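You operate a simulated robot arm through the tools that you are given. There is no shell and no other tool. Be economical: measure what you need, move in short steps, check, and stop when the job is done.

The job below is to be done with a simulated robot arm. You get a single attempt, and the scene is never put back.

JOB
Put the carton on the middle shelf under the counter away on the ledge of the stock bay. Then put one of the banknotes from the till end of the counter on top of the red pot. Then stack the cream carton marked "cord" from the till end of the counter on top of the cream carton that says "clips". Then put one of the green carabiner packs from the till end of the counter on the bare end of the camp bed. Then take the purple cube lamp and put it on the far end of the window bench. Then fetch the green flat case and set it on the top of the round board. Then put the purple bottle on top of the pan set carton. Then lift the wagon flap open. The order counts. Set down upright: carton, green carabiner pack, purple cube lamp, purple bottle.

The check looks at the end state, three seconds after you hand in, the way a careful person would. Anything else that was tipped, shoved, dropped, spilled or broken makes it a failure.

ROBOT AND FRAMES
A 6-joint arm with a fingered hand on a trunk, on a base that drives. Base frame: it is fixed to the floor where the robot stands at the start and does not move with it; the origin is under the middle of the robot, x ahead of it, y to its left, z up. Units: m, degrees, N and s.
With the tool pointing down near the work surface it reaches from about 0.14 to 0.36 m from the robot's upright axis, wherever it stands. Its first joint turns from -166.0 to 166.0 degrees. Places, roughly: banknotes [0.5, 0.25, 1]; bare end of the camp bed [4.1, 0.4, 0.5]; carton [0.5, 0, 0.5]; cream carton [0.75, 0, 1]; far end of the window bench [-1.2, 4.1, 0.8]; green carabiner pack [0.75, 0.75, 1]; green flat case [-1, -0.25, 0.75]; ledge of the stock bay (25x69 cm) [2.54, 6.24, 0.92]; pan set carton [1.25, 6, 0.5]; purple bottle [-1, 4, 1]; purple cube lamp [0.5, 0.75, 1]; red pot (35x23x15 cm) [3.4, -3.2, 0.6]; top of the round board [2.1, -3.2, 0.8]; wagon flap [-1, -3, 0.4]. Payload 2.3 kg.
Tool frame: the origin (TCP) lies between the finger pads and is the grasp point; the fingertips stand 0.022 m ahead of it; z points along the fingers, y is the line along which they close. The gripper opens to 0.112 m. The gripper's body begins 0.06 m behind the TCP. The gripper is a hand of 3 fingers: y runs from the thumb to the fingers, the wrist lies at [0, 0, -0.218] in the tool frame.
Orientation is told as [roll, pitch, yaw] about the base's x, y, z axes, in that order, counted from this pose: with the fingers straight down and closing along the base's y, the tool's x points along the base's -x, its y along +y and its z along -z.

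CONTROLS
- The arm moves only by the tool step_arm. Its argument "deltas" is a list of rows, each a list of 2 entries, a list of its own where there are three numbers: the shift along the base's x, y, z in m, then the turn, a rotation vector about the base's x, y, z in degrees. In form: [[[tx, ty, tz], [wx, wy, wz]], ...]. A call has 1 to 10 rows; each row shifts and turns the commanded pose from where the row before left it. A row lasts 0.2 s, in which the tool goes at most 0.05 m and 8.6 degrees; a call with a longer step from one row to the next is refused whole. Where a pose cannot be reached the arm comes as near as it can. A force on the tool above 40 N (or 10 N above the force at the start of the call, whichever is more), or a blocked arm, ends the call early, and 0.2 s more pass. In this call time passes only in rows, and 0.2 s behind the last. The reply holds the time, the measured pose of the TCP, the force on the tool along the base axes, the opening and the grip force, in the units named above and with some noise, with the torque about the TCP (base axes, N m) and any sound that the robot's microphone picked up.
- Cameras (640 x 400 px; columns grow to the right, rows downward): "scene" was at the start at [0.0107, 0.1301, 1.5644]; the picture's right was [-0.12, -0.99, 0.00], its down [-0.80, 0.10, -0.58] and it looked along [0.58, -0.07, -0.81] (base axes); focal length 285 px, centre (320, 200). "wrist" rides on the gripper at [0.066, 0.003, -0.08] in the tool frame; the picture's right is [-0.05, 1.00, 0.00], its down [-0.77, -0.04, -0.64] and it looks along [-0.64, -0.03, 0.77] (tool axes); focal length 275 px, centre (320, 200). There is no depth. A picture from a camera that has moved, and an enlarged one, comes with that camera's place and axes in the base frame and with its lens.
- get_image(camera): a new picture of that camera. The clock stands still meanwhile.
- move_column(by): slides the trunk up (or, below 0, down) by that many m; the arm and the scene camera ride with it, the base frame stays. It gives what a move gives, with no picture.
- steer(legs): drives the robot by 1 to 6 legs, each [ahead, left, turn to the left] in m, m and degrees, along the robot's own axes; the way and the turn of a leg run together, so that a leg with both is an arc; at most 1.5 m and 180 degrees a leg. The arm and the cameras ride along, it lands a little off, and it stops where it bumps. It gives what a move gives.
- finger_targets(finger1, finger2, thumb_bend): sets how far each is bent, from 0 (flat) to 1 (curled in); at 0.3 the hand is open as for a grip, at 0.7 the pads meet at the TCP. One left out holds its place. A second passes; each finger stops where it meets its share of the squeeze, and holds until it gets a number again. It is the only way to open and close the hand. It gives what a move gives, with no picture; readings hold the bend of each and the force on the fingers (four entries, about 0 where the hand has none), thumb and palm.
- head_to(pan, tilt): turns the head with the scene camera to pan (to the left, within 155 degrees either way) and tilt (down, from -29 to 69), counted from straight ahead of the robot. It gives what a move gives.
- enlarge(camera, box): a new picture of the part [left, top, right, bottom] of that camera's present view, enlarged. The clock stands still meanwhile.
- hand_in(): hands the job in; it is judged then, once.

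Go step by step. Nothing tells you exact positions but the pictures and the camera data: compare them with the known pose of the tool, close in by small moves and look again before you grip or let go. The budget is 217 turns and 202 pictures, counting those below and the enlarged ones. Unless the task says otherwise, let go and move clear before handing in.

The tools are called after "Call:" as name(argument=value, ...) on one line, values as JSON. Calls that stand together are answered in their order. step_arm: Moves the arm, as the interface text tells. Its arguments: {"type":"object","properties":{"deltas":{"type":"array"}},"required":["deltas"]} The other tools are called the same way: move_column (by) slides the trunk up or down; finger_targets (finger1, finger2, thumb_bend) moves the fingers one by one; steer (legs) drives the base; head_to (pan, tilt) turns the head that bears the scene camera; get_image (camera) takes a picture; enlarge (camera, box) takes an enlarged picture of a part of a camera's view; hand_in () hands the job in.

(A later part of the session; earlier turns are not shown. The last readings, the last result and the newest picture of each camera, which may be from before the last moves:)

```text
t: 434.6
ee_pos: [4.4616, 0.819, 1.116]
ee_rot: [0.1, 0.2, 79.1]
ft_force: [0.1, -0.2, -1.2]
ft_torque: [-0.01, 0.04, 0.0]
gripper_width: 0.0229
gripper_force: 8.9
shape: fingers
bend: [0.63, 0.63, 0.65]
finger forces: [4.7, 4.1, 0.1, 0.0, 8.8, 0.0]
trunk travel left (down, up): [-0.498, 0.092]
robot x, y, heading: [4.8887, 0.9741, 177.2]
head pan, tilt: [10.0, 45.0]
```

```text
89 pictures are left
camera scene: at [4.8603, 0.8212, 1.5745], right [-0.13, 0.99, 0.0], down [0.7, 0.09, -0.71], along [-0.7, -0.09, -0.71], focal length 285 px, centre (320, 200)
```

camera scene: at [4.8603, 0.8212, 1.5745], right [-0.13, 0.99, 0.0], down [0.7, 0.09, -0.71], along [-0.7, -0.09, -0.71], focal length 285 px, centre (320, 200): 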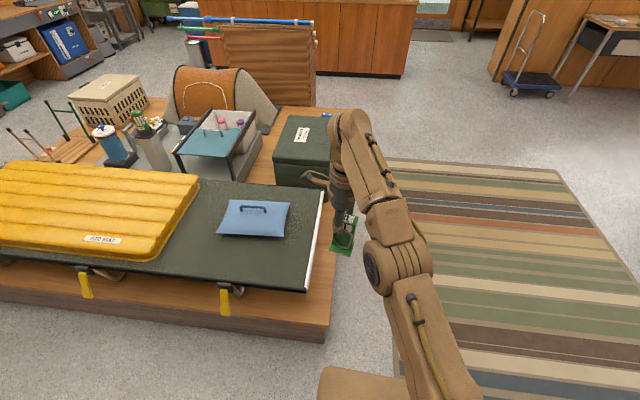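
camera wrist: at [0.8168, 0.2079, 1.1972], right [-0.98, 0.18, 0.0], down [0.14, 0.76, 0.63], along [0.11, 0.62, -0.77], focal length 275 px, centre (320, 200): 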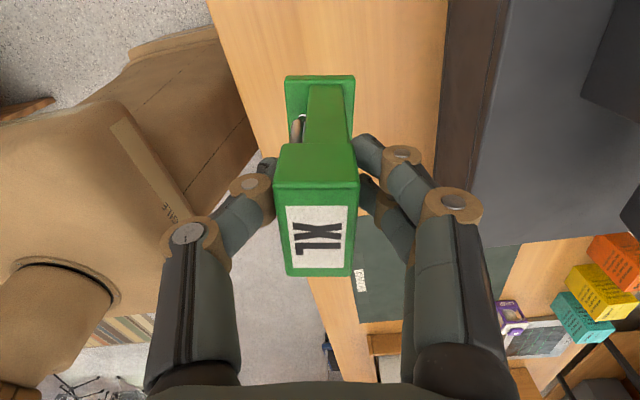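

Target (4.23, 0.51) on the bare near strip, clear of the blue pad. I drive in and lower part-way.

Call:
steer(legs=[[0, 0.29, 2.7], [0.235, 0, 0]])

Call:
move_column(by=-0.4)

Call:
get_image(camera="scene")

Call:
get_image(camera="wrist")

```text
t: 438.0
ee_pos: [4.228, 0.5014, 1.1161]
ee_rot: [0.1, 0.3, 82.4]
ft_force: [0.3, -0.3, -1.3]
ft_torque: [0.0, 0.02, 0.0]
gripper_width: 0.0229
gripper_force: 8.8
shape: fingers
bend: [0.63, 0.63, 0.65]
finger forces: [4.7, 4.3, 0.0, 0.0, 8.9, 0.0]
trunk travel left (down, up): [-0.498, 0.092]
robot x, y, heading: [4.6483, 0.686, -179.7]
head pan, tilt: [10.0, 45.0]
```

```text
t: 441.9
ee_pos: [4.2285, 0.5021, 0.7164]
ee_rot: [0.0, 0.2, 82.3]
ft_force: [-0.1, -0.1, -1.4]
ft_torque: [-0.04, 0.03, 0.02]
gripper_width: 0.023
gripper_force: 8.9
shape: fingers
bend: [0.63, 0.63, 0.65]
finger forces: [4.7, 4.3, 0.0, 0.1, 8.9, 0.1]
trunk travel left (down, up): [-0.098, 0.492]
robot x, y, heading: [4.6504, 0.6815, -179.4]
head pan, tilt: [10.0, 45.0]
```

```text
88 pictures are left
camera scene: at [4.6265, 0.5254, 1.1745], right [-0.18, 0.98, 0.0], down [0.7, 0.13, -0.71], along [-0.7, -0.13, -0.71], focal length 285 px, centre (320, 200)
```

scene: 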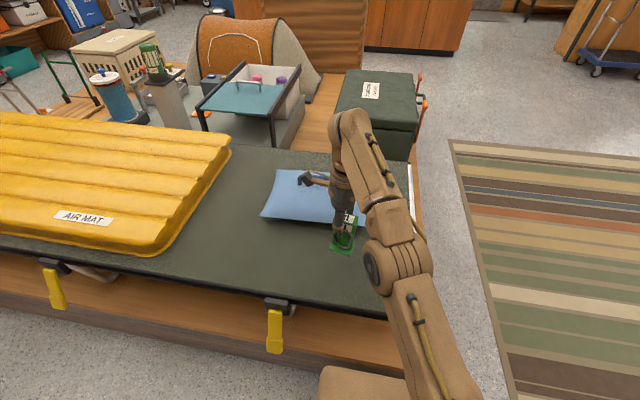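

```text
87 pictures are left
camera wrist: at [4.2175, 0.4357, 0.7972], right [-0.98, 0.18, 0.0], down [0.14, 0.76, 0.63], along [0.11, 0.62, -0.77], focal length 275 px, centre (320, 200)
```

wrist: 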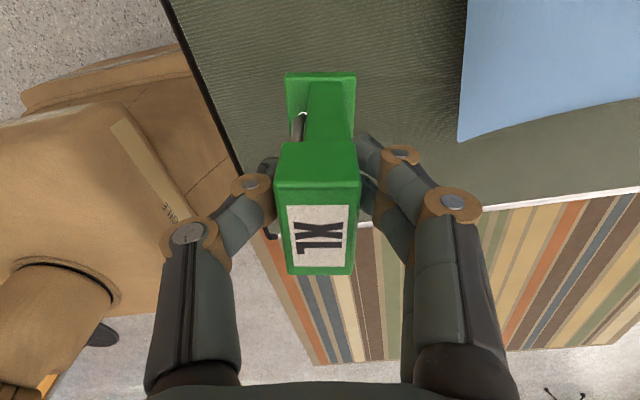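

Bed spot below is clear. I lower the trunk fully, then finish with the arm.

Call:
move_column(by=-0.095)

Call:
step_arm(deltas=[[[0, 0, -0.01], [0, 0, 0]], [[0, 0, -0.008], [0, 0, 0]]])

Call:
enlarge(camera="scene", box=[250, 120, 410, 220])

```text
t: 443.1
ee_pos: [4.2293, 0.5031, 0.6221]
ee_rot: [0.2, 0.4, 82.3]
ft_force: [-3.4, 0.2, 15.1]
ft_torque: [0.0, 0.13, 0.0]
gripper_width: 0.0236
gripper_force: 12.8
shape: fingers
bend: [0.64, 0.64, 0.66]
finger forces: [7.4, 7.1, 0.0, 0.0, 10.8, 0.0]
trunk travel left (down, up): [-0.003, 0.587]
robot x, y, heading: [4.6497, 0.6783, -179.6]
head pan, tilt: [10.0, 45.0]
```

```text
t: 443.8
ee_pos: [4.2293, 0.5007, 0.6041]
ee_rot: [0.2, 0.3, 82.3]
ft_force: [-4.3, 2.7, 19.2]
ft_torque: [0.09, 0.11, 0.0]
gripper_width: 0.0236
gripper_force: 12.4
shape: fingers
bend: [0.64, 0.64, 0.67]
finger forces: [7.8, 7.6, 0.0, 0.0, 10.3, 0.1]
trunk travel left (down, up): [-0.003, 0.587]
robot x, y, heading: [4.6488, 0.6851, -179.6]
head pan, tilt: [10.0, 45.0]
```

```text
4.00 times, centred on (330, 170) of scene
camera zoom: at [4.6279, 0.5265, 1.0798], right [-0.18, 0.98, 0.0], down [0.69, 0.13, -0.71], along [-0.7, -0.13, -0.71], focal length 1138 px, centre (280, 320)
```

zoom: 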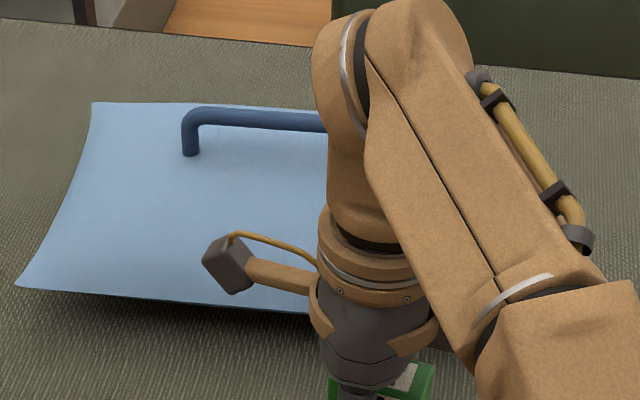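

Contact (bed at z≈0.53). I open the fingers and look.

Call:
finger_targets(finger1=0.45, finger2=0.45, thumb_bend=0.45)

Call:
get_image(camera="wrist")

```text
t: 444.8
ee_pos: [4.2291, 0.5008, 0.6035]
ee_rot: [0.1, 0.1, 82.3]
ft_force: [0.5, -0.2, 0.2]
ft_torque: [-0.01, 0.01, -0.02]
gripper_width: 0.0687
gripper_force: 0.0
shape: fingers
bend: [0.45, 0.45, 0.45]
finger forces: [0.1, 0.0, 0.1, 0.1, 0.0, 0.0]
trunk travel left (down, up): [-0.003, 0.587]
robot x, y, heading: [4.6463, 0.6807, -179.6]
head pan, tilt: [10.0, 45.0]
```

```text
85 pictures are left
camera wrist: at [4.2181, 0.4352, 0.6841], right [-0.98, 0.18, 0.0], down [0.14, 0.76, 0.63], along [0.11, 0.62, -0.77], focal length 275 px, centre (320, 200)
```

wrist: 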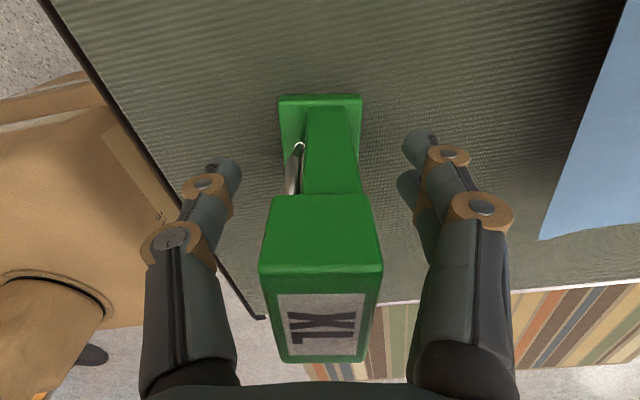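

It stands upright. I rise straight up and back away, then check.

Call:
move_column(by=0.3)

Call:
steer(legs=[[-0.25, 0, 0]])

Call:
get_image(camera="scene")

```text
t: 447.8
ee_pos: [4.2291, 0.5007, 0.9032]
ee_rot: [0.0, 0.2, 82.3]
ft_force: [-0.4, -0.3, -0.8]
ft_torque: [-0.03, 0.0, 0.0]
gripper_width: 0.0688
gripper_force: 0.0
shape: fingers
bend: [0.45, 0.45, 0.45]
finger forces: [0.0, 0.0, 0.0, 0.0, 0.0, 0.1]
trunk travel left (down, up): [-0.303, 0.287]
robot x, y, heading: [4.6499, 0.6858, -179.6]
head pan, tilt: [10.0, 45.0]
```

```text
t: 449.6
ee_pos: [4.4784, 0.5021, 0.9038]
ee_rot: [0.1, 0.1, 82.4]
ft_force: [0.0, 0.6, 0.0]
ft_torque: [-0.04, 0.04, 0.01]
gripper_width: 0.0689
gripper_force: 0.0
shape: fingers
bend: [0.45, 0.45, 0.45]
finger forces: [0.1, 0.0, 0.1, 0.0, 0.1, 0.0]
trunk travel left (down, up): [-0.303, 0.287]
robot x, y, heading: [4.8968, 0.6876, -179.6]
head pan, tilt: [10.0, 45.0]
```

```text
84 pictures are left
camera scene: at [4.8757, 0.5275, 1.3795], right [-0.18, 0.98, 0.0], down [0.69, 0.13, -0.71], along [-0.7, -0.13, -0.71], focal length 285 px, centre (320, 200)
```

scene: 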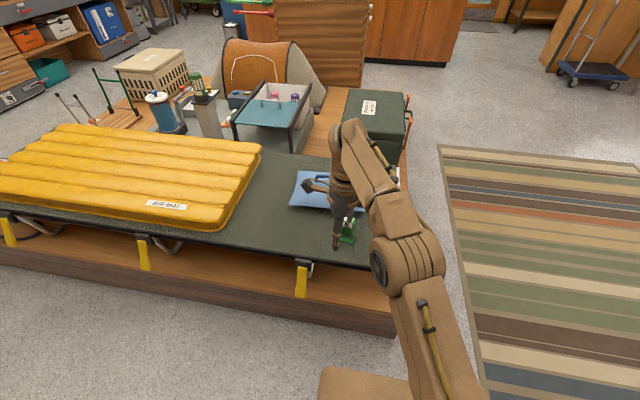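

The pack stands on the bare end. Next the purple cube lamp, reached from the clerk side; I drive back round.

Call:
steer(legs=[[0, -1.15, -0.4], [1.3, 0, 0], [1.3, 0, 0], [1.3, 0, 0], [1.3, 0, 0]])

Call:
steer(legs=[[0, 0, 179.5], [0, -1.05, 0]])

Call:
move_column(by=0.2)

Call:
head_to(pan=0, tilt=40)

Call:
get_image(camera="scene")

```text
t: 479.9
ee_pos: [-0.7353, 1.828, 0.9033]
ee_rot: [0.2, 0.3, 79.3]
ft_force: [0.0, 0.0, 0.3]
ft_torque: [0.01, 0.02, -0.01]
gripper_width: 0.0688
gripper_force: 0.1
shape: fingers
bend: [0.45, 0.45, 0.45]
finger forces: [0.0, 0.0, 0.0, 0.1, 0.0, 0.0]
trunk travel left (down, up): [-0.303, 0.287]
robot x, y, heading: [-0.3073, 1.9868, 177.6]
head pan, tilt: [10.0, 45.0]
```

```text
t: 492.7
ee_pos: [0.0405, 1.048, 0.9034]
ee_rot: [0.1, 0.2, -102.6]
ft_force: [0.1, 0.3, -0.7]
ft_torque: [-0.01, 0.04, -0.01]
gripper_width: 0.0689
gripper_force: 0.0
shape: fingers
bend: [0.45, 0.45, 0.45]
finger forces: [0.1, 0.0, 0.0, 0.0, 0.1, 0.0]
trunk travel left (down, up): [-0.303, 0.287]
robot x, y, heading: [-0.3945, 0.9044, -4.5]
head pan, tilt: [10.0, 45.0]
```

```text
t: 494.9
ee_pos: [0.0392, 1.0469, 1.1026]
ee_rot: [0.1, 0.2, -102.7]
ft_force: [-0.2, 0.9, -0.1]
ft_torque: [-0.02, 0.02, -0.02]
gripper_width: 0.0687
gripper_force: 0.1
shape: fingers
bend: [0.45, 0.45, 0.45]
finger forces: [0.0, 0.0, 0.0, 0.0, 0.1, 0.1]
trunk travel left (down, up): [-0.503, 0.087]
robot x, y, heading: [-0.3972, 0.9018, -4.5]
head pan, tilt: [10.0, 45.0]
```

```text
t: 495.6
ee_pos: [0.0378, 1.0481, 1.103]
ee_rot: [0.1, 0.3, -102.6]
ft_force: [1.3, -0.5, 0.1]
ft_torque: [0.03, -0.01, 0.03]
gripper_width: 0.0687
gripper_force: 0.1
shape: fingers
bend: [0.45, 0.45, 0.45]
finger forces: [0.0, 0.0, 0.0, 0.0, 0.0, 0.1]
trunk travel left (down, up): [-0.503, 0.087]
robot x, y, heading: [-0.3948, 0.9026, -4.3]
head pan, tilt: [0.0, 40.0]
```

```text
83 pictures are left
camera scene: at [-0.3582, 1.0401, 1.5867], right [-0.08, -1.0, 0.0], down [-0.64, 0.05, -0.77], along [0.76, -0.06, -0.64], focal length 285 px, centre (320, 200)
```

scene: 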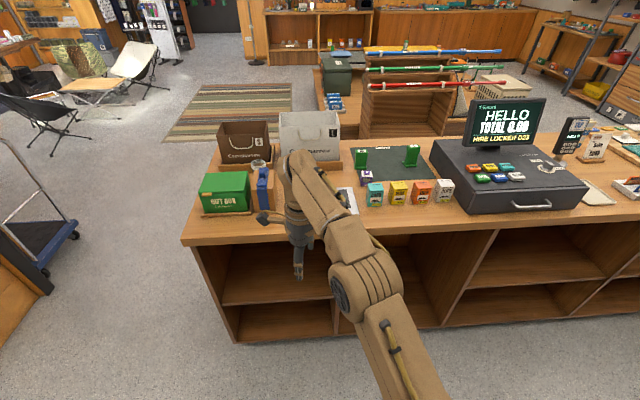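

Lamp at ≈(0.55, 0.783), behind the teal carton. I turn the tool back in line, tilt 25°, and straighten the base.

Call:
step_arm(deltas=[[[0, -0.014, 0], [0, 0, 8.5]], [[0, -0.014, 0], [0, 0, 8.5]], [[0, -0.014, 0], [0, 0, 8.5]], [[0, -0.014, 0], [0, 0, 8.5]], [[0, -0.014, 0], [0, 0, 8.5]], [[0, -0.014, 0], [0, 0, 8.5]], [[0, -0.014, 0], [0, 0, 8.5]], [[0, -0.014, 0], [0, 0, 8.5]], [[0, -0.014, 0], [0, 0, 8.5]], [[0, -0.014, 0], [0, 0, 8.5]]])

Call:
step_arm(deltas=[[[0, 0, 0], [0, 0, 6.6]], [[0, 0, 0], [0, 0, 6.6]], [[0, 0, 0], [0.5, -8.3, 0]], [[0, 0, 0], [0.5, -8.3, 0]], [[0, 0, 0], [0.5, -8.3, 0]]])

Call:
steer(legs=[[0, 0, 4.4]])

Call:
get_image(camera="scene")

```text
t: 497.8
ee_pos: [0.039, 0.9082, 1.1027]
ee_rot: [0.1, 0.2, -17.5]
ft_force: [-0.3, 0.1, -0.1]
ft_torque: [0.01, -0.01, 0.0]
gripper_width: 0.0687
gripper_force: 0.1
shape: fingers
bend: [0.45, 0.45, 0.45]
finger forces: [0.0, 0.1, 0.0, 0.1, 0.1, 0.0]
trunk travel left (down, up): [-0.503, 0.087]
robot x, y, heading: [-0.3937, 0.9008, -4.5]
head pan, tilt: [0.0, 40.0]
```

```text
t: 499.0
ee_pos: [0.0371, 0.9095, 1.1048]
ee_rot: [3.8, -24.6, -5.2]
ft_force: [-0.4, 1.0, -0.2]
ft_torque: [0.01, 0.04, -0.01]
gripper_width: 0.0689
gripper_force: 0.1
shape: fingers
bend: [0.45, 0.45, 0.45]
finger forces: [0.0, 0.0, 0.0, 0.0, 0.1, 0.0]
trunk travel left (down, up): [-0.503, 0.087]
robot x, y, heading: [-0.3936, 0.9044, -4.3]
head pan, tilt: [0.0, 40.0]
```

```text
t: 499.9
ee_pos: [0.0375, 0.9418, 1.1033]
ee_rot: [3.7, -24.6, -0.7]
ft_force: [-0.1, -0.4, -0.2]
ft_torque: [-0.01, -0.01, -0.04]
gripper_width: 0.0689
gripper_force: 0.1
shape: fingers
bend: [0.45, 0.45, 0.45]
finger forces: [0.0, 0.1, 0.0, 0.1, 0.0, 0.0]
trunk travel left (down, up): [-0.503, 0.087]
robot x, y, heading: [-0.396, 0.903, -0.0]
head pan, tilt: [0.0, 40.0]
```

```text
82 pictures are left
camera scene: at [-0.3692, 1.0425, 1.5868], right [0.0, -1.0, 0.0], down [-0.64, 0.0, -0.77], along [0.77, 0.0, -0.64], focal length 285 px, centre (320, 200)
```

scene: 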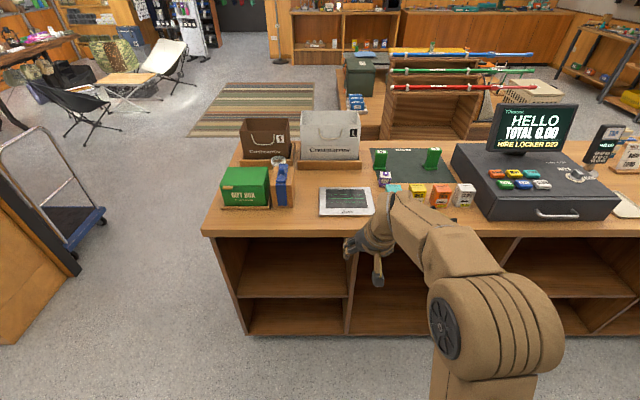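

Call:
step_arm(deltas=[[[0, 0, 0], [-3.4, 0, -1.5]]])

Call:
steer(legs=[[0, -0.16, 0], [0.43, 0, 0]])

Call:
step_arm(deltas=[[[0.04, 0, 0], [0, 0, 0]], [[0.035, 0, 0], [0, 0, 0]]])

Call:
get_image(camera="wrist")

```text
t: 500.3
ee_pos: [0.0382, 0.9416, 1.1036]
ee_rot: [-0.1, -24.5, -0.7]
ft_force: [-0.1, -0.4, 0.0]
ft_torque: [-0.02, -0.01, 0.01]
gripper_width: 0.0688
gripper_force: 0.0
shape: fingers
bend: [0.45, 0.45, 0.45]
finger forces: [0.0, 0.0, 0.0, 0.0, 0.0, 0.0]
trunk travel left (down, up): [-0.503, 0.087]
robot x, y, heading: [-0.3953, 0.8997, 0.3]
head pan, tilt: [0.0, 40.0]
```

```text
t: 503.9
ee_pos: [0.4615, 0.784, 1.1032]
ee_rot: [-0.1, -24.5, -0.5]
ft_force: [-0.4, 0.3, 0.4]
ft_torque: [0.01, 0.0, 0.0]
gripper_width: 0.0687
gripper_force: 0.1
shape: fingers
bend: [0.45, 0.45, 0.45]
finger forces: [0.0, 0.0, 0.0, 0.0, 0.0, 0.0]
trunk travel left (down, up): [-0.503, 0.087]
robot x, y, heading: [0.0314, 0.7424, 0.1]
head pan, tilt: [0.0, 40.0]
```

```text
t: 504.5
ee_pos: [0.5374, 0.7848, 1.1019]
ee_rot: [-0.1, -24.6, -0.3]
ft_force: [-0.7, -0.1, -0.8]
ft_torque: [-0.01, -0.01, 0.03]
gripper_width: 0.069
gripper_force: 0.1
shape: fingers
bend: [0.45, 0.45, 0.45]
finger forces: [0.1, 0.0, 0.0, 0.1, 0.0, 0.0]
trunk travel left (down, up): [-0.503, 0.087]
robot x, y, heading: [0.0305, 0.7424, 0.2]
head pan, tilt: [0.0, 40.0]
```

```text
81 pictures are left
camera wrist: at [0.4436, 0.7879, 1.1484], right [0.05, 1.0, 0.02], down [0.44, -0.04, 0.9], along [0.9, -0.04, -0.44], focal length 275 px, centre (320, 200)
```

wrist: 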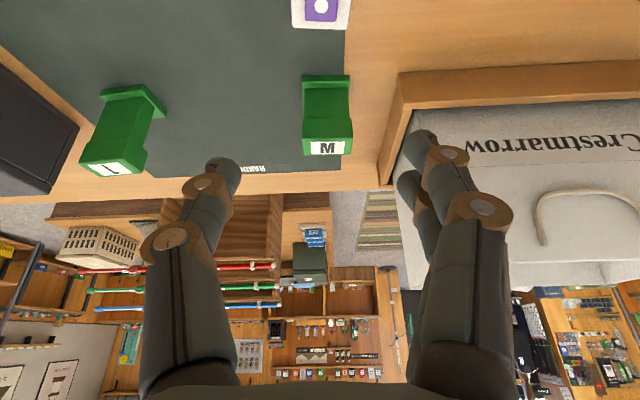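

The tilted camera arm would foul the teal carton, so I'll turn the hand 180° (camera on the far side). I back off, untilt and rotate.

Call:
steer(legs=[[-0.25, 0, 0]])

Call:
step_arm(deltas=[[[-0.03, 0, 0], [0, 8.2, 0]], [[-0.03, 0, 0], [0, 8.2, 0]], [[-0.03, 0, 0], [0, 8.2, 0]]])

Call:
step_arm(deltas=[[[0, 0, 0], [0, 0, -8.5]], [[0, 0, 0], [0, 0, -8.5]], [[0, 0, 0], [0, 0, -8.5]], [[0, 0, 0], [0, 0, -8.5]], [[0, 0, 0], [0, 0, -8.5]], [[0, 0, 0], [0, 0, -8.5]], [[0, 0, 0], [0, 0, -8.5]], [[0, 0, 0], [0, 0, -8.5]], [[0, 0, 0], [0, 0, -8.5]], [[0, 0, 0], [0, 0, -8.5]]])

Call:
step_arm(deltas=[[[0, 0, 0], [0, 0, -8.5]], [[0, 0, 0], [0, 0, -8.5]], [[0, 0, 0], [0, 0, -8.5]], [[0, 0, 0], [0, 0, -8.5]], [[0, 0, 0], [0, 0, -8.5]], [[0, 0, 0], [0, 0, -8.5]], [[0, 0, 0], [0, 0, -8.5]], [[0, 0, 0], [0, 0, -8.5]], [[0, 0, 0], [0, 0, -8.5]], [[0, 0, 0], [0, 0, -8.5]]])

```text
t: 506.3
ee_pos: [0.2837, 0.7812, 1.1035]
ee_rot: [-0.1, -24.5, -0.8]
ft_force: [-0.1, 0.2, 0.2]
ft_torque: [0.0, -0.01, 0.02]
gripper_width: 0.0687
gripper_force: 0.1
shape: fingers
bend: [0.45, 0.45, 0.45]
finger forces: [0.1, 0.1, 0.0, 0.1, 0.0, 0.0]
trunk travel left (down, up): [-0.503, 0.087]
robot x, y, heading: [-0.224, 0.7481, -0.0]
head pan, tilt: [0.0, 40.0]
```

```text
t: 507.1
ee_pos: [0.1933, 0.7826, 1.1032]
ee_rot: [-0.4, 0.0, -0.6]
ft_force: [-0.4, 0.8, 0.8]
ft_torque: [-0.01, 0.01, 0.01]
gripper_width: 0.0689
gripper_force: 0.0
shape: fingers
bend: [0.45, 0.45, 0.45]
finger forces: [0.1, 0.1, 0.0, 0.0, 0.1, 0.0]
trunk travel left (down, up): [-0.503, 0.087]
robot x, y, heading: [-0.2245, 0.7436, -0.2]
head pan, tilt: [0.0, 40.0]
```

```text
t: 509.3
ee_pos: [0.1928, 0.7825, 1.103]
ee_rot: [-0.3, -0.1, -85.9]
ft_force: [-0.3, 0.4, -0.3]
ft_torque: [-0.04, 0.01, 0.01]
gripper_width: 0.0686
gripper_force: 0.0
shape: fingers
bend: [0.45, 0.45, 0.45]
finger forces: [0.0, 0.0, 0.0, 0.0, 0.0, 0.0]
trunk travel left (down, up): [-0.503, 0.087]
robot x, y, heading: [-0.2219, 0.7424, 0.0]
head pan, tilt: [0.0, 40.0]
```

```text
t: 511.5
ee_pos: [0.1929, 0.7815, 1.1025]
ee_rot: [-0.4, 0.0, -170.9]
ft_force: [-0.5, -0.1, 0.5]
ft_torque: [-0.03, -0.01, -0.01]
gripper_width: 0.0688
gripper_force: 0.1
shape: fingers
bend: [0.45, 0.45, 0.45]
finger forces: [0.0, 0.1, 0.0, 0.0, 0.0, 0.1]
trunk travel left (down, up): [-0.503, 0.087]
robot x, y, heading: [-0.2202, 0.7464, 0.0]
head pan, tilt: [0.0, 40.0]
```

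Rotation works. I finish the turn, re-tilt forward and come in again.

Call:
step_arm(deltas=[[[0, 0, 0], [0, 0, -8.5]], [[0.03, 0, 0], [0, -8.3, 0]], [[0.03, 0, 0], [0, -8.3, 0]], [[0.03, 0, 0], [0, -8.3, 0]]])

Call:
steer(legs=[[0.252, 0, 0]])

Call:
get_image(camera="wrist")

Call:
head_to(pan=0, tilt=52)

Call:
enlarge(camera="scene", box=[240, 60, 440, 185])

```text
t: 512.5
ee_pos: [0.2832, 0.7807, 1.101]
ee_rot: [-0.2, 25.0, -179.1]
ft_force: [-0.1, -0.3, 0.3]
ft_torque: [0.02, -0.02, -0.04]
gripper_width: 0.0689
gripper_force: 0.0
shape: fingers
bend: [0.45, 0.45, 0.45]
finger forces: [0.0, 0.1, 0.0, 0.1, 0.0, 0.1]
trunk travel left (down, up): [-0.503, 0.087]
robot x, y, heading: [-0.2208, 0.7419, -0.1]
head pan, tilt: [0.0, 40.0]
```

```text
t: 514.4
ee_pos: [0.5343, 0.7806, 1.1017]
ee_rot: [0.0, 24.9, -179.0]
ft_force: [0.6, -0.8, -0.4]
ft_torque: [0.01, 0.01, 0.03]
gripper_width: 0.0689
gripper_force: 0.0
shape: fingers
bend: [0.45, 0.45, 0.45]
finger forces: [0.0, 0.0, 0.1, 0.0, 0.0, 0.1]
trunk travel left (down, up): [-0.503, 0.087]
robot x, y, heading: [0.0312, 0.7441, -0.0]
head pan, tilt: [0.0, 40.0]
```

```text
80 pictures are left
camera wrist: at [0.5607, 0.7778, 1.2021], right [-0.03, -1.0, -0.02], down [-0.97, 0.02, 0.25], along [-0.25, 0.03, -0.97], focal length 275 px, centre (320, 200)
```

wrist: 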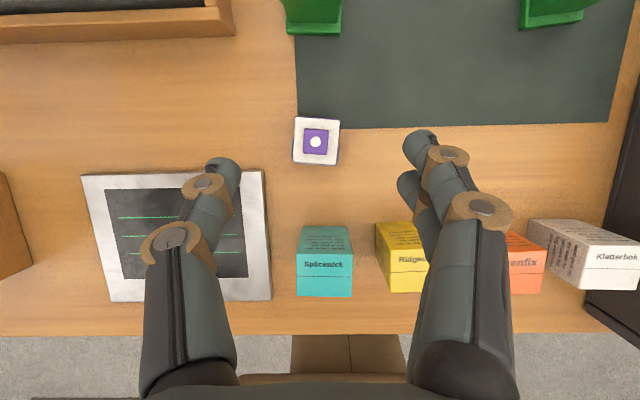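

```text
t: 515.1
ee_pos: [0.5333, 0.7822, 1.1028]
ee_rot: [0.1, 25.0, -178.9]
ft_force: [0.6, 0.0, 1.0]
ft_torque: [0.01, 0.01, -0.02]
gripper_width: 0.0692
gripper_force: 0.1
shape: fingers
bend: [0.45, 0.45, 0.45]
finger forces: [0.0, 0.1, 0.0, 0.1, 0.1, 0.0]
trunk travel left (down, up): [-0.503, 0.087]
robot x, y, heading: [0.0291, 0.7431, 0.0]
head pan, tilt: [0.0, 52.0]
```

```text
3.20 times, centred on (340, 122) of scene
camera zoom: at [0.0426, 0.8828, 1.57], right [0.0, -1.0, 0.0], down [-0.79, 0.0, -0.62], along [0.62, 0.0, -0.79], focal length 911 px, centre (256, 448)
```

zoom: 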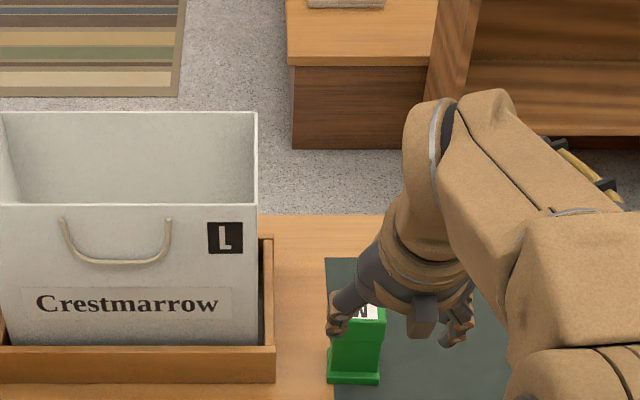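

Lamp centre ≈(0.550, 0.787), 40 mm wide; path is clear. I align, lower and grip.

Call:
step_arm(deltas=[[[0.007, 0.005, 0], [0, 0, 0]]])

Call:
move_column(by=-0.13)

Call:
get_image(camera="wrist")

```text
t: 515.5
ee_pos: [0.5394, 0.7853, 1.1012]
ee_rot: [0.0, 24.9, -179.1]
ft_force: [-1.4, 0.6, 0.2]
ft_torque: [-0.04, -0.02, -0.04]
gripper_width: 0.0689
gripper_force: 0.0
shape: fingers
bend: [0.45, 0.45, 0.45]
finger forces: [0.0, 0.1, 0.0, 0.1, 0.0, 0.0]
trunk travel left (down, up): [-0.503, 0.087]
robot x, y, heading: [0.0263, 0.7423, -0.1]
head pan, tilt: [0.0, 52.0]
```

```text
t: 517.1
ee_pos: [0.5392, 0.7859, 0.9719]
ee_rot: [0.0, 24.9, -178.9]
ft_force: [0.5, -0.2, -0.1]
ft_torque: [0.0, -0.01, 0.02]
gripper_width: 0.0689
gripper_force: 0.0
shape: fingers
bend: [0.45, 0.45, 0.45]
finger forces: [0.0, 0.0, 0.0, 0.1, 0.1, 0.1]
trunk travel left (down, up): [-0.373, 0.217]
robot x, y, heading: [0.0273, 0.7439, -0.0]
head pan, tilt: [0.0, 52.0]
```

```text
78 pictures are left
camera wrist: at [0.5669, 0.7823, 1.0725], right [-0.02, -1.0, -0.02], down [-0.97, 0.02, 0.25], along [-0.25, 0.03, -0.97], focal length 275 px, centre (320, 200)
```

wrist: 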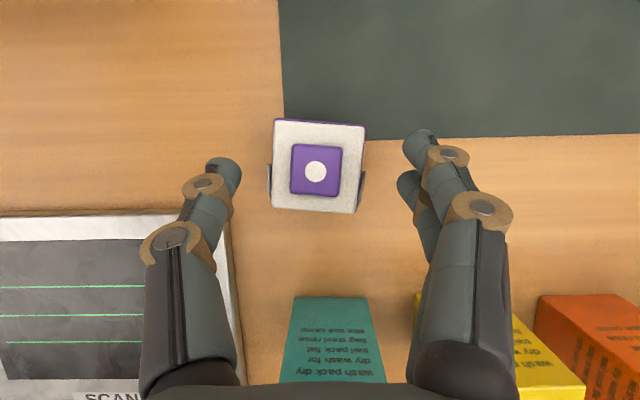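

Call:
move_column(by=-0.034)

Call:
finger_targets(finger1=0.7, finger2=0.7, thumb_bend=0.7)

Call:
move_column(by=0.15)

Call:
get_image(camera="wrist")

```text
t: 517.9
ee_pos: [0.5404, 0.7857, 0.9373]
ee_rot: [0.0, 25.0, -178.9]
ft_force: [0.6, 0.1, 0.5]
ft_torque: [0.01, 0.0, 0.01]
gripper_width: 0.0691
gripper_force: 0.1
shape: fingers
bend: [0.45, 0.45, 0.45]
finger forces: [0.0, 0.0, 0.0, 0.0, 0.0, 0.0]
trunk travel left (down, up): [-0.339, 0.251]
robot x, y, heading: [0.0303, 0.7406, 0.1]
head pan, tilt: [0.0, 52.0]
```

```text
t: 518.9
ee_pos: [0.5411, 0.785, 0.9369]
ee_rot: [0.0, 25.0, -179.0]
ft_force: [0.2, 0.1, 1.1]
ft_torque: [-0.02, 0.01, 0.02]
gripper_width: 0.0359
gripper_force: 14.6
shape: fingers
bend: [0.59, 0.59, 0.62]
finger forces: [7.3, 7.2, 0.0, 0.0, 14.4, 0.0]
trunk travel left (down, up): [-0.339, 0.251]
robot x, y, heading: [0.0272, 0.7411, 0.1]
head pan, tilt: [0.0, 52.0]
```

```text
t: 520.6
ee_pos: [0.5409, 0.7851, 1.0866]
ee_rot: [0.0, 25.0, -179.0]
ft_force: [0.2, 0.1, -0.5]
ft_torque: [0.06, -0.01, -0.01]
gripper_width: 0.0363
gripper_force: 14.3
shape: fingers
bend: [0.59, 0.59, 0.62]
finger forces: [7.4, 7.1, 0.0, 0.0, 14.4, 0.0]
trunk travel left (down, up): [-0.489, 0.101]
robot x, y, heading: [0.0261, 0.7436, -0.1]
head pan, tilt: [0.0, 52.0]
```

```text
77 pictures are left
camera wrist: at [0.5671, 0.7824, 1.1883], right [-0.02, -1.0, -0.02], down [-0.97, 0.02, 0.25], along [-0.25, 0.03, -0.97], focal length 275 px, centre (320, 200)
```

wrist: 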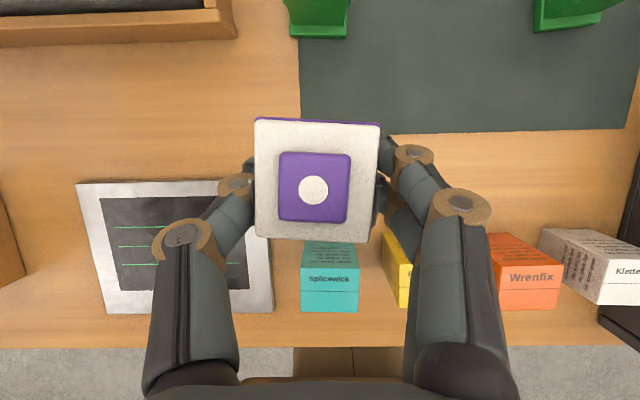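

Lamp held upright (bottom 34 mm below TCP). I carry it to the window bench, approaching its far end.

Call:
steer(legs=[[-0.35, 0, 0], [0, 0, 90], [1.4, 0, 0], [1.4, 0, 0], [1.4, 0, 0]])

Call:
head_to(pan=100, tilt=40)

Call:
get_image(camera="scene")

```text
t: 546.4
ee_pos: [-0.4387, 5.441, 1.0869]
ee_rot: [0.0, 24.9, -88.1]
ft_force: [0.0, 0.3, -0.7]
ft_torque: [-0.01, 0.01, 0.03]
gripper_width: 0.0357
gripper_force: 13.8
shape: fingers
bend: [0.59, 0.59, 0.62]
finger forces: [7.1, 7.2, 0.0, 0.0, 14.7, 0.1]
trunk travel left (down, up): [-0.489, 0.101]
robot x, y, heading: [-0.3892, 4.9322, 90.9]
head pan, tilt: [0.0, 52.0]
```

```text
t: 548.1
ee_pos: [-0.4389, 5.443, 1.087]
ee_rot: [0.0, 24.9, -88.1]
ft_force: [-0.1, -0.2, -0.5]
ft_torque: [0.01, 0.0, -0.01]
gripper_width: 0.036
gripper_force: 13.9
shape: fingers
bend: [0.59, 0.59, 0.62]
finger forces: [7.2, 7.2, 0.0, 0.0, 14.7, 0.0]
trunk travel left (down, up): [-0.489, 0.101]
robot x, y, heading: [-0.389, 4.9324, 90.7]
head pan, tilt: [100.0, 40.0]
```

```text
76 pictures are left
camera scene: at [-0.6135, 4.8519, 1.5728], right [-0.19, 0.98, 0.0], down [0.63, 0.12, -0.77], along [-0.75, -0.14, -0.64], focal length 285 px, centre (320, 200)
```

scene: 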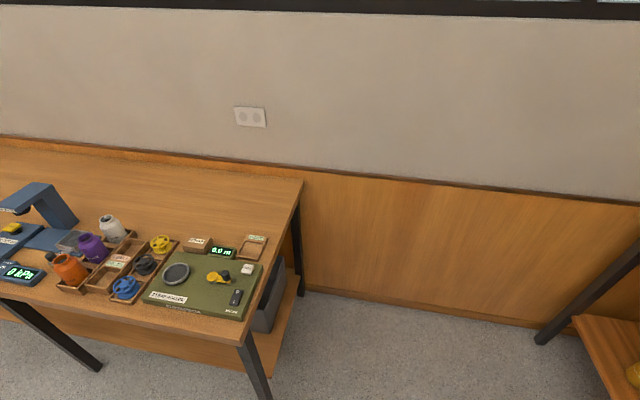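

The far end is bare behind the green board (x < -1.3, y up to 4.57). I turn to face it from the end and move alongside.

Call:
steer(legs=[[0, 0, 179.1], [0, -0.8, 0]])

Call:
head_to(pan=-10, tilt=50)

Call:
get_image(camera="wrist")

```text
t: 559.8
ee_pos: [-1.1458, 4.4164, 1.088]
ee_rot: [0.1, 24.8, 91.3]
ft_force: [1.0, 0.0, -0.6]
ft_torque: [0.0, 0.02, -0.01]
gripper_width: 0.0356
gripper_force: 14.7
shape: fingers
bend: [0.59, 0.59, 0.62]
finger forces: [7.1, 7.2, 0.1, 0.1, 14.5, 0.0]
trunk travel left (down, up): [-0.489, 0.101]
robot x, y, heading: [-1.1897, 4.9275, -89.8]
head pan, tilt: [100.0, 40.0]
```

```text
t: 561.6
ee_pos: [-1.145, 4.416, 1.0873]
ee_rot: [-0.1, 24.9, 91.3]
ft_force: [-0.6, 0.1, -1.0]
ft_torque: [0.03, -0.01, 0.0]
gripper_width: 0.0357
gripper_force: 14.6
shape: fingers
bend: [0.59, 0.59, 0.62]
finger forces: [7.1, 7.1, 0.0, 0.1, 14.5, 0.1]
trunk travel left (down, up): [-0.489, 0.101]
robot x, y, heading: [-1.1872, 4.9287, -89.4]
head pan, tilt: [-10.0, 50.0]
```

```text
75 pictures are left
camera wrist: at [-1.1472, 4.389, 1.1884], right [-1.0, 0.02, -0.02], down [0.01, 0.97, 0.25], along [0.02, 0.25, -0.97], focal length 275 px, centre (320, 200)
```

wrist: 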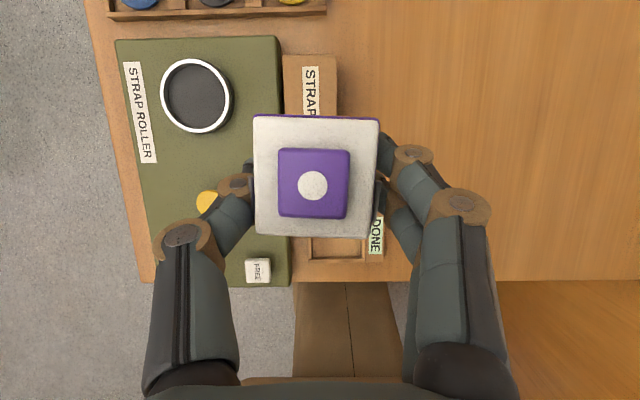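

Bare wood lies at x < -1.26. I strafe a little and swing the arm over to (-1.40, 4.42).

Call:
steer(legs=[[0, -0.08, 0]])

Call:
step_arm(deltas=[[[-0.044, 0.003, 0], [0, 0, 0]], [[-0.044, 0.003, 0], [0, 0, 0]], [[-0.044, 0.003, 0], [0, 0, 0]], [[-0.044, 0.003, 0], [0, 0, 0]]])

Call:
move_column(by=-0.2)

Call:
get_image(camera="wrist")

Call:
get_image(camera="scene")

```text
t: 562.7
ee_pos: [-1.2243, 4.4149, 1.0873]
ee_rot: [0.0, 24.9, 91.2]
ft_force: [0.8, -0.7, -0.3]
ft_torque: [0.02, 0.01, -0.01]
gripper_width: 0.0353
gripper_force: 13.9
shape: fingers
bend: [0.59, 0.59, 0.62]
finger forces: [7.2, 7.2, 0.1, 0.0, 14.6, 0.0]
trunk travel left (down, up): [-0.489, 0.101]
robot x, y, heading: [-1.2704, 4.9271, -89.9]
head pan, tilt: [-10.0, 50.0]
```

```text
t: 563.7
ee_pos: [-1.4013, 4.429, 1.0873]
ee_rot: [-0.1, 25.0, 91.3]
ft_force: [-0.1, -0.5, -0.5]
ft_torque: [-0.01, 0.0, -0.03]
gripper_width: 0.0354
gripper_force: 14.1
shape: fingers
bend: [0.59, 0.59, 0.62]
finger forces: [7.1, 7.3, 0.0, 0.0, 14.7, 0.0]
trunk travel left (down, up): [-0.489, 0.101]
robot x, y, heading: [-1.2679, 4.9308, -89.5]
head pan, tilt: [-10.0, 50.0]
```

```text
t: 565.9
ee_pos: [-1.4004, 4.4294, 0.8869]
ee_rot: [0.0, 24.9, 91.3]
ft_force: [-0.2, 0.4, -0.7]
ft_torque: [-0.01, 0.01, 0.03]
gripper_width: 0.0355
gripper_force: 14.4
shape: fingers
bend: [0.59, 0.59, 0.62]
finger forces: [7.2, 7.3, 0.0, 0.0, 14.7, 0.0]
trunk travel left (down, up): [-0.289, 0.301]
robot x, y, heading: [-1.2684, 4.923, -89.8]
head pan, tilt: [-10.0, 50.0]
```

```text
74 pictures are left
camera wrist: at [-1.4025, 4.4017, 0.9882], right [-1.0, 0.02, -0.02], down [0.01, 0.97, 0.25], along [0.02, 0.25, -0.97], focal length 275 px, centre (320, 200)
```

wrist: 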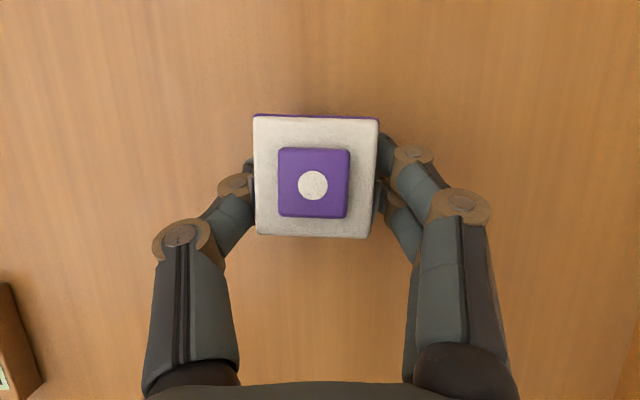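

```text
73 pictures are left
camera scene: at [-1.1434, 4.9093, 1.3586], right [-0.99, 0.17, 0.0], down [0.13, 0.76, -0.64], along [-0.11, -0.63, -0.77], focal length 285 px, centre (320, 200)
```

scene: 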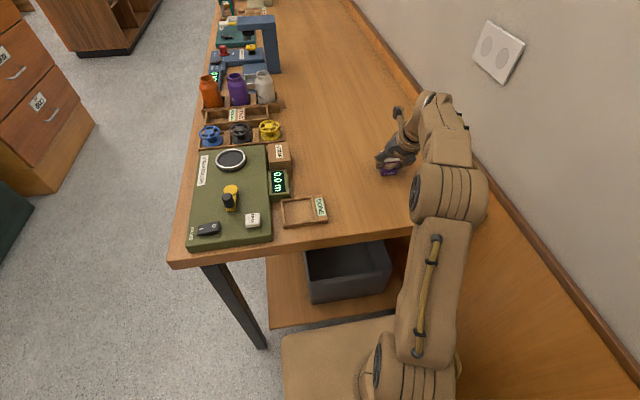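

Over bare wood. I lower to contact.

Call:
move_column(by=-0.044)

Call:
move_column(by=-0.006)

Call:
move_column(by=-0.005)

```text
t: 566.4
ee_pos: [-1.4025, 4.4282, 0.8781]
ee_rot: [0.7, 26.2, 91.5]
ft_force: [2.0, 4.3, 21.6]
ft_torque: [0.01, 0.1, 0.0]
gripper_width: 0.0372
gripper_force: 20.8
shape: fingers
bend: [0.62, 0.64, 0.63]
finger forces: [8.4, 16.4, 0.1, 0.1, 17.6, 0.1]
trunk travel left (down, up): [-0.272, 0.318]
robot x, y, heading: [-1.2696, 4.9251, -89.8]
head pan, tilt: [-10.0, 50.0]
stopped: the force on the tool passed its limit at 56 N (the readings are from after the stop); the commanded pose is now the measured one
```

```text
t: 566.8
ee_pos: [-1.4031, 4.4263, 0.8787]
ee_rot: [1.0, 26.9, 91.8]
ft_force: [1.6, 3.1, 19.8]
ft_torque: [-0.03, 0.07, 0.02]
gripper_width: 0.0373
gripper_force: 21.8
shape: fingers
bend: [0.62, 0.64, 0.63]
finger forces: [8.3, 17.1, 0.1, 0.0, 17.8, 0.0]
trunk travel left (down, up): [-0.268, 0.322]
robot x, y, heading: [-1.2664, 4.9264, -89.6]
head pan, tilt: [-10.0, 50.0]
stopped: the force on the tool passed its limit at 45 N (the readings are from after the stop); the commanded pose is now the measured one
```

```text
t: 567.2
ee_pos: [-1.4023, 4.4251, 0.8781]
ee_rot: [1.3, 27.4, 92.0]
ft_force: [1.4, 3.1, 19.9]
ft_torque: [-0.03, 0.08, 0.06]
gripper_width: 0.0373
gripper_force: 21.5
shape: fingers
bend: [0.61, 0.64, 0.63]
finger forces: [8.2, 17.4, 0.0, 0.0, 18.0, 0.0]
trunk travel left (down, up): [-0.265, 0.325]
robot x, y, heading: [-1.2665, 4.9274, -89.4]
head pan, tilt: [-10.0, 50.0]
stopped: the force on the tool passed its limit at 44 N (the readings are from after the stop); the commanded pose is now the measured one
```

Bench top is at ≈0.845; contact made. I ease up slightly and open.

Call:
move_column(by=0.005)

Call:
finger_targets(finger1=0.45, finger2=0.45, thumb_bend=0.45)

Call:
get_image(camera="wrist")

Call:
move_column(by=0.25)

Call:
get_image(camera="wrist")

```text
t: 567.7
ee_pos: [-1.4038, 4.4246, 0.8794]
ee_rot: [1.1, 26.9, 92.1]
ft_force: [1.0, 0.3, 1.0]
ft_torque: [-0.02, 0.03, -0.02]
gripper_width: 0.0371
gripper_force: 14.7
shape: fingers
bend: [0.61, 0.62, 0.63]
finger forces: [7.4, 7.3, 0.0, 0.0, 15.0, 0.1]
trunk travel left (down, up): [-0.27, 0.32]
robot x, y, heading: [-1.2677, 4.9275, -89.7]
head pan, tilt: [-10.0, 50.0]
```

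```text
t: 568.7
ee_pos: [-1.4035, 4.423, 0.8796]
ee_rot: [1.2, 27.0, 92.0]
ft_force: [-0.5, 0.1, -0.2]
ft_torque: [0.02, 0.01, -0.02]
gripper_width: 0.0685
gripper_force: 0.0
shape: fingers
bend: [0.45, 0.45, 0.45]
finger forces: [0.0, 0.1, 0.1, 0.0, 0.1, 0.0]
trunk travel left (down, up): [-0.27, 0.32]
robot x, y, heading: [-1.2688, 4.9268, -89.9]
head pan, tilt: [-10.0, 50.0]
```

```text
72 pictures are left
camera wrist: at [-1.4031, 4.4003, 0.9825], right [-1.0, 0.02, 0.0], down [0.02, 0.98, 0.22], along [0.01, 0.22, -0.98], focal length 275 px, centre (320, 200)
```

wrist: 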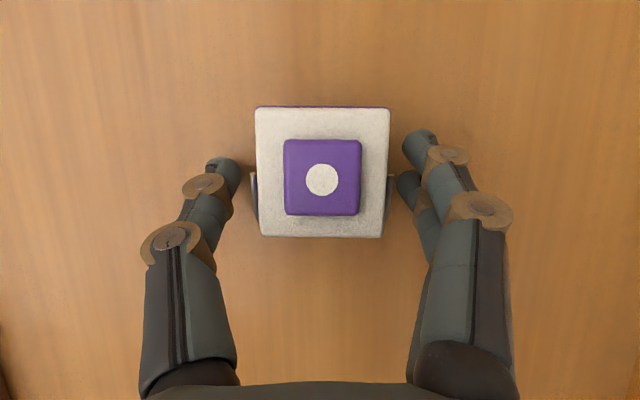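

```text
t: 571.3
ee_pos: [-1.4037, 4.4243, 1.1304]
ee_rot: [1.2, 27.0, 92.0]
ft_force: [-0.3, 0.1, -0.4]
ft_torque: [0.0, 0.0, -0.04]
gripper_width: 0.0688
gripper_force: 0.0
shape: fingers
bend: [0.45, 0.45, 0.45]
finger forces: [0.0, 0.0, 0.0, 0.0, 0.0, 0.0]
trunk travel left (down, up): [-0.52, 0.07]
robot x, y, heading: [-1.2694, 4.9259, -89.9]
head pan, tilt: [-10.0, 50.0]
```

```text
71 pictures are left
camera wrist: at [-1.4031, 4.4003, 1.2325], right [-1.0, 0.02, 0.0], down [0.02, 0.98, 0.22], along [0.01, 0.22, -0.98], focal length 275 px, centre (320, 200)
```

wrist: 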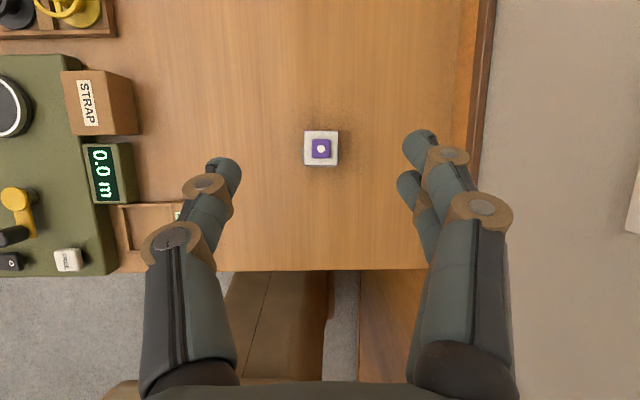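

The lamp is set on the far end. Next the green flat case on the hire bench near (-1.05,-0.25). I drive down the clerk corridor.

Call:
steer(legs=[[0, 0.95, 0], [1.4, 0, 0], [1.4, 0, 0], [1.3, 0, 0]])

Call:
head_to(pan=-40, tilt=35)

Call:
get_image(camera="scene")

```text
t: 595.7
ee_pos: [-0.4065, 0.3205, 1.1294]
ee_rot: [1.2, 27.0, 92.6]
ft_force: [0.2, 0.5, -0.6]
ft_torque: [0.01, 0.0, -0.01]
gripper_width: 0.0686
gripper_force: 0.1
shape: fingers
bend: [0.45, 0.45, 0.45]
finger forces: [0.0, 0.1, 0.1, 0.1, 0.0, 0.1]
trunk travel left (down, up): [-0.52, 0.07]
robot x, y, heading: [-0.2774, 0.8264, -89.5]
head pan, tilt: [-10.0, 50.0]
```

```text
t: 596.6
ee_pos: [-0.4052, 0.3198, 1.1307]
ee_rot: [1.2, 27.0, 92.6]
ft_force: [0.0, 0.1, 0.9]
ft_torque: [-0.01, -0.04, -0.02]
gripper_width: 0.069
gripper_force: 0.1
shape: fingers
bend: [0.45, 0.45, 0.45]
finger forces: [0.1, 0.0, 0.1, 0.1, 0.1, 0.0]
trunk travel left (down, up): [-0.52, 0.07]
robot x, y, heading: [-0.2784, 0.8223, -88.9]
head pan, tilt: [-40.0, 35.0]
```

```text
70 pictures are left
camera scene: at [-0.1943, 0.8166, 1.6116], right [-0.78, 0.63, 0.0], down [0.36, 0.45, -0.82], along [-0.52, -0.64, -0.57], focal length 285 px, centre (320, 200)
```

scene: 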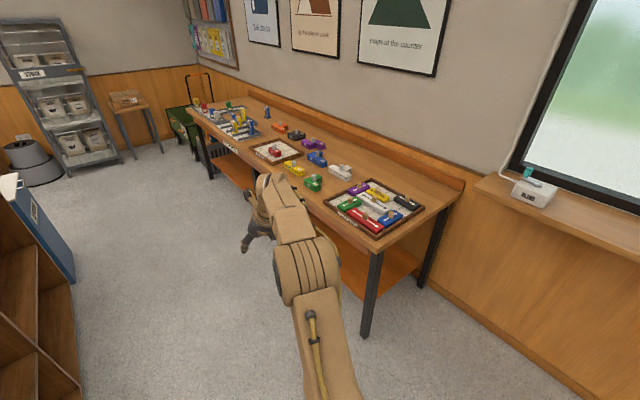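

Call:
enlarge(camera="scene", box=[250, 120, 430, 240])

```text
3.33 times, centred on (340, 180) of scene
camera zoom: at [-0.1943, 0.8166, 1.6116], right [-0.78, 0.63, 0.0], down [0.36, 0.45, -0.82], along [-0.52, -0.64, -0.57], focal length 949 px, centre (253, 267)
```

zoom: 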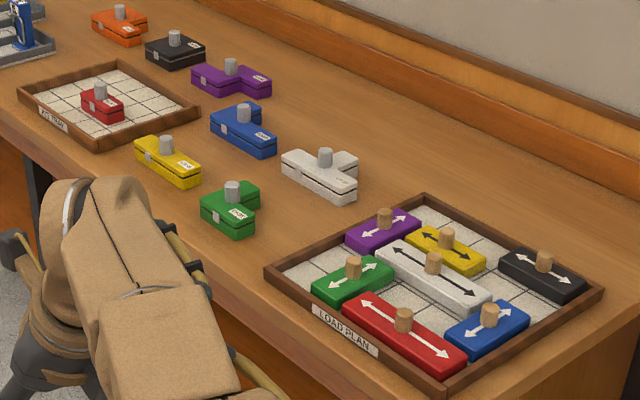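

The green flat case with a grey knob is at ≈(-1.02,-0.26). I turn to face the bench there.

Call:
steer(legs=[[1.2, 0, 0], [0, 0, -91], [0.2, 0, 0]])

Call:
get_image(camera="wrist")

```text
t: 607.7
ee_pos: [-0.954, -0.228, 1.1295]
ee_rot: [1.2, 27.0, 1.7]
ft_force: [0.2, -0.1, 0.3]
ft_torque: [0.02, -0.02, -0.01]
gripper_width: 0.0688
gripper_force: 0.0
shape: fingers
bend: [0.45, 0.45, 0.45]
finger forces: [0.0, 0.1, 0.1, 0.0, 0.1, 0.0]
trunk travel left (down, up): [-0.52, 0.07]
robot x, y, heading: [-0.4517, -0.3617, -180.1]
head pan, tilt: [-40.0, 35.0]
```

```text
68 pictures are left
camera wrist: at [-0.9749, -0.2281, 1.2322], right [0.02, 1.0, 0.0], down [0.98, -0.02, 0.22], along [0.22, -0.01, -0.98], focal length 275 px, centre (320, 200)
```

wrist: 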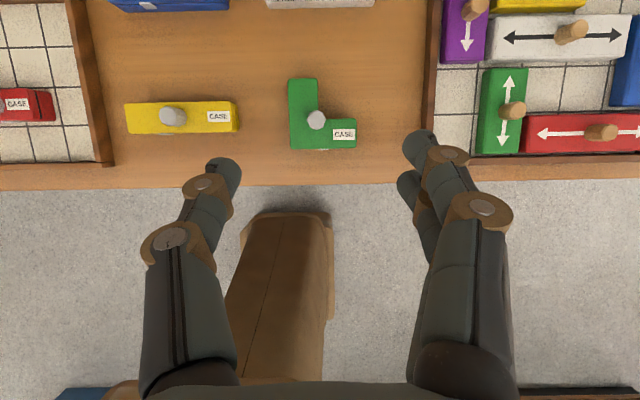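

The L-shaped green case's knob is near (-1.00,-0.235). I move over it and lower for a second look.

Call:
steer(legs=[[0.036, 0.006, 0]])

Call:
move_column(by=-0.2)

Call:
get_image(camera="wrist")

```text
t: 608.6
ee_pos: [-0.9883, -0.2338, 1.1291]
ee_rot: [1.1, 26.9, 1.6]
ft_force: [-0.3, 0.3, 0.2]
ft_torque: [-0.04, 0.02, -0.03]
gripper_width: 0.069
gripper_force: 0.0
shape: fingers
bend: [0.45, 0.45, 0.45]
finger forces: [0.0, 0.0, 0.0, 0.0, 0.1, 0.1]
trunk travel left (down, up): [-0.52, 0.07]
robot x, y, heading: [-0.4869, -0.3705, -180.0]
head pan, tilt: [-40.0, 35.0]
```

```text
t: 610.8
ee_pos: [-0.9881, -0.233, 0.9301]
ee_rot: [1.2, 27.1, 1.7]
ft_force: [0.1, 0.1, 0.1]
ft_torque: [0.0, 0.02, 0.03]
gripper_width: 0.0688
gripper_force: 0.1
shape: fingers
bend: [0.45, 0.45, 0.45]
finger forces: [0.0, 0.1, 0.1, 0.1, 0.0, 0.0]
trunk travel left (down, up): [-0.32, 0.27]
robot x, y, heading: [-0.486, -0.3687, -180.1]
head pan, tilt: [-40.0, 35.0]
```

```text
67 pictures are left
camera wrist: at [-1.0099, -0.2339, 1.0325], right [0.02, 1.0, 0.0], down [0.98, -0.02, 0.22], along [0.22, -0.01, -0.98], focal length 275 px, centre (320, 200)
```

wrist: 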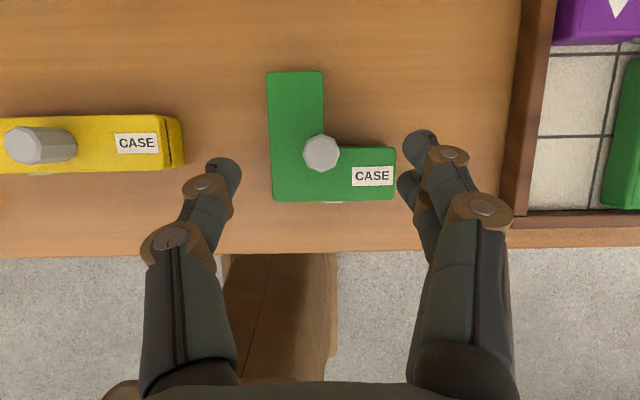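

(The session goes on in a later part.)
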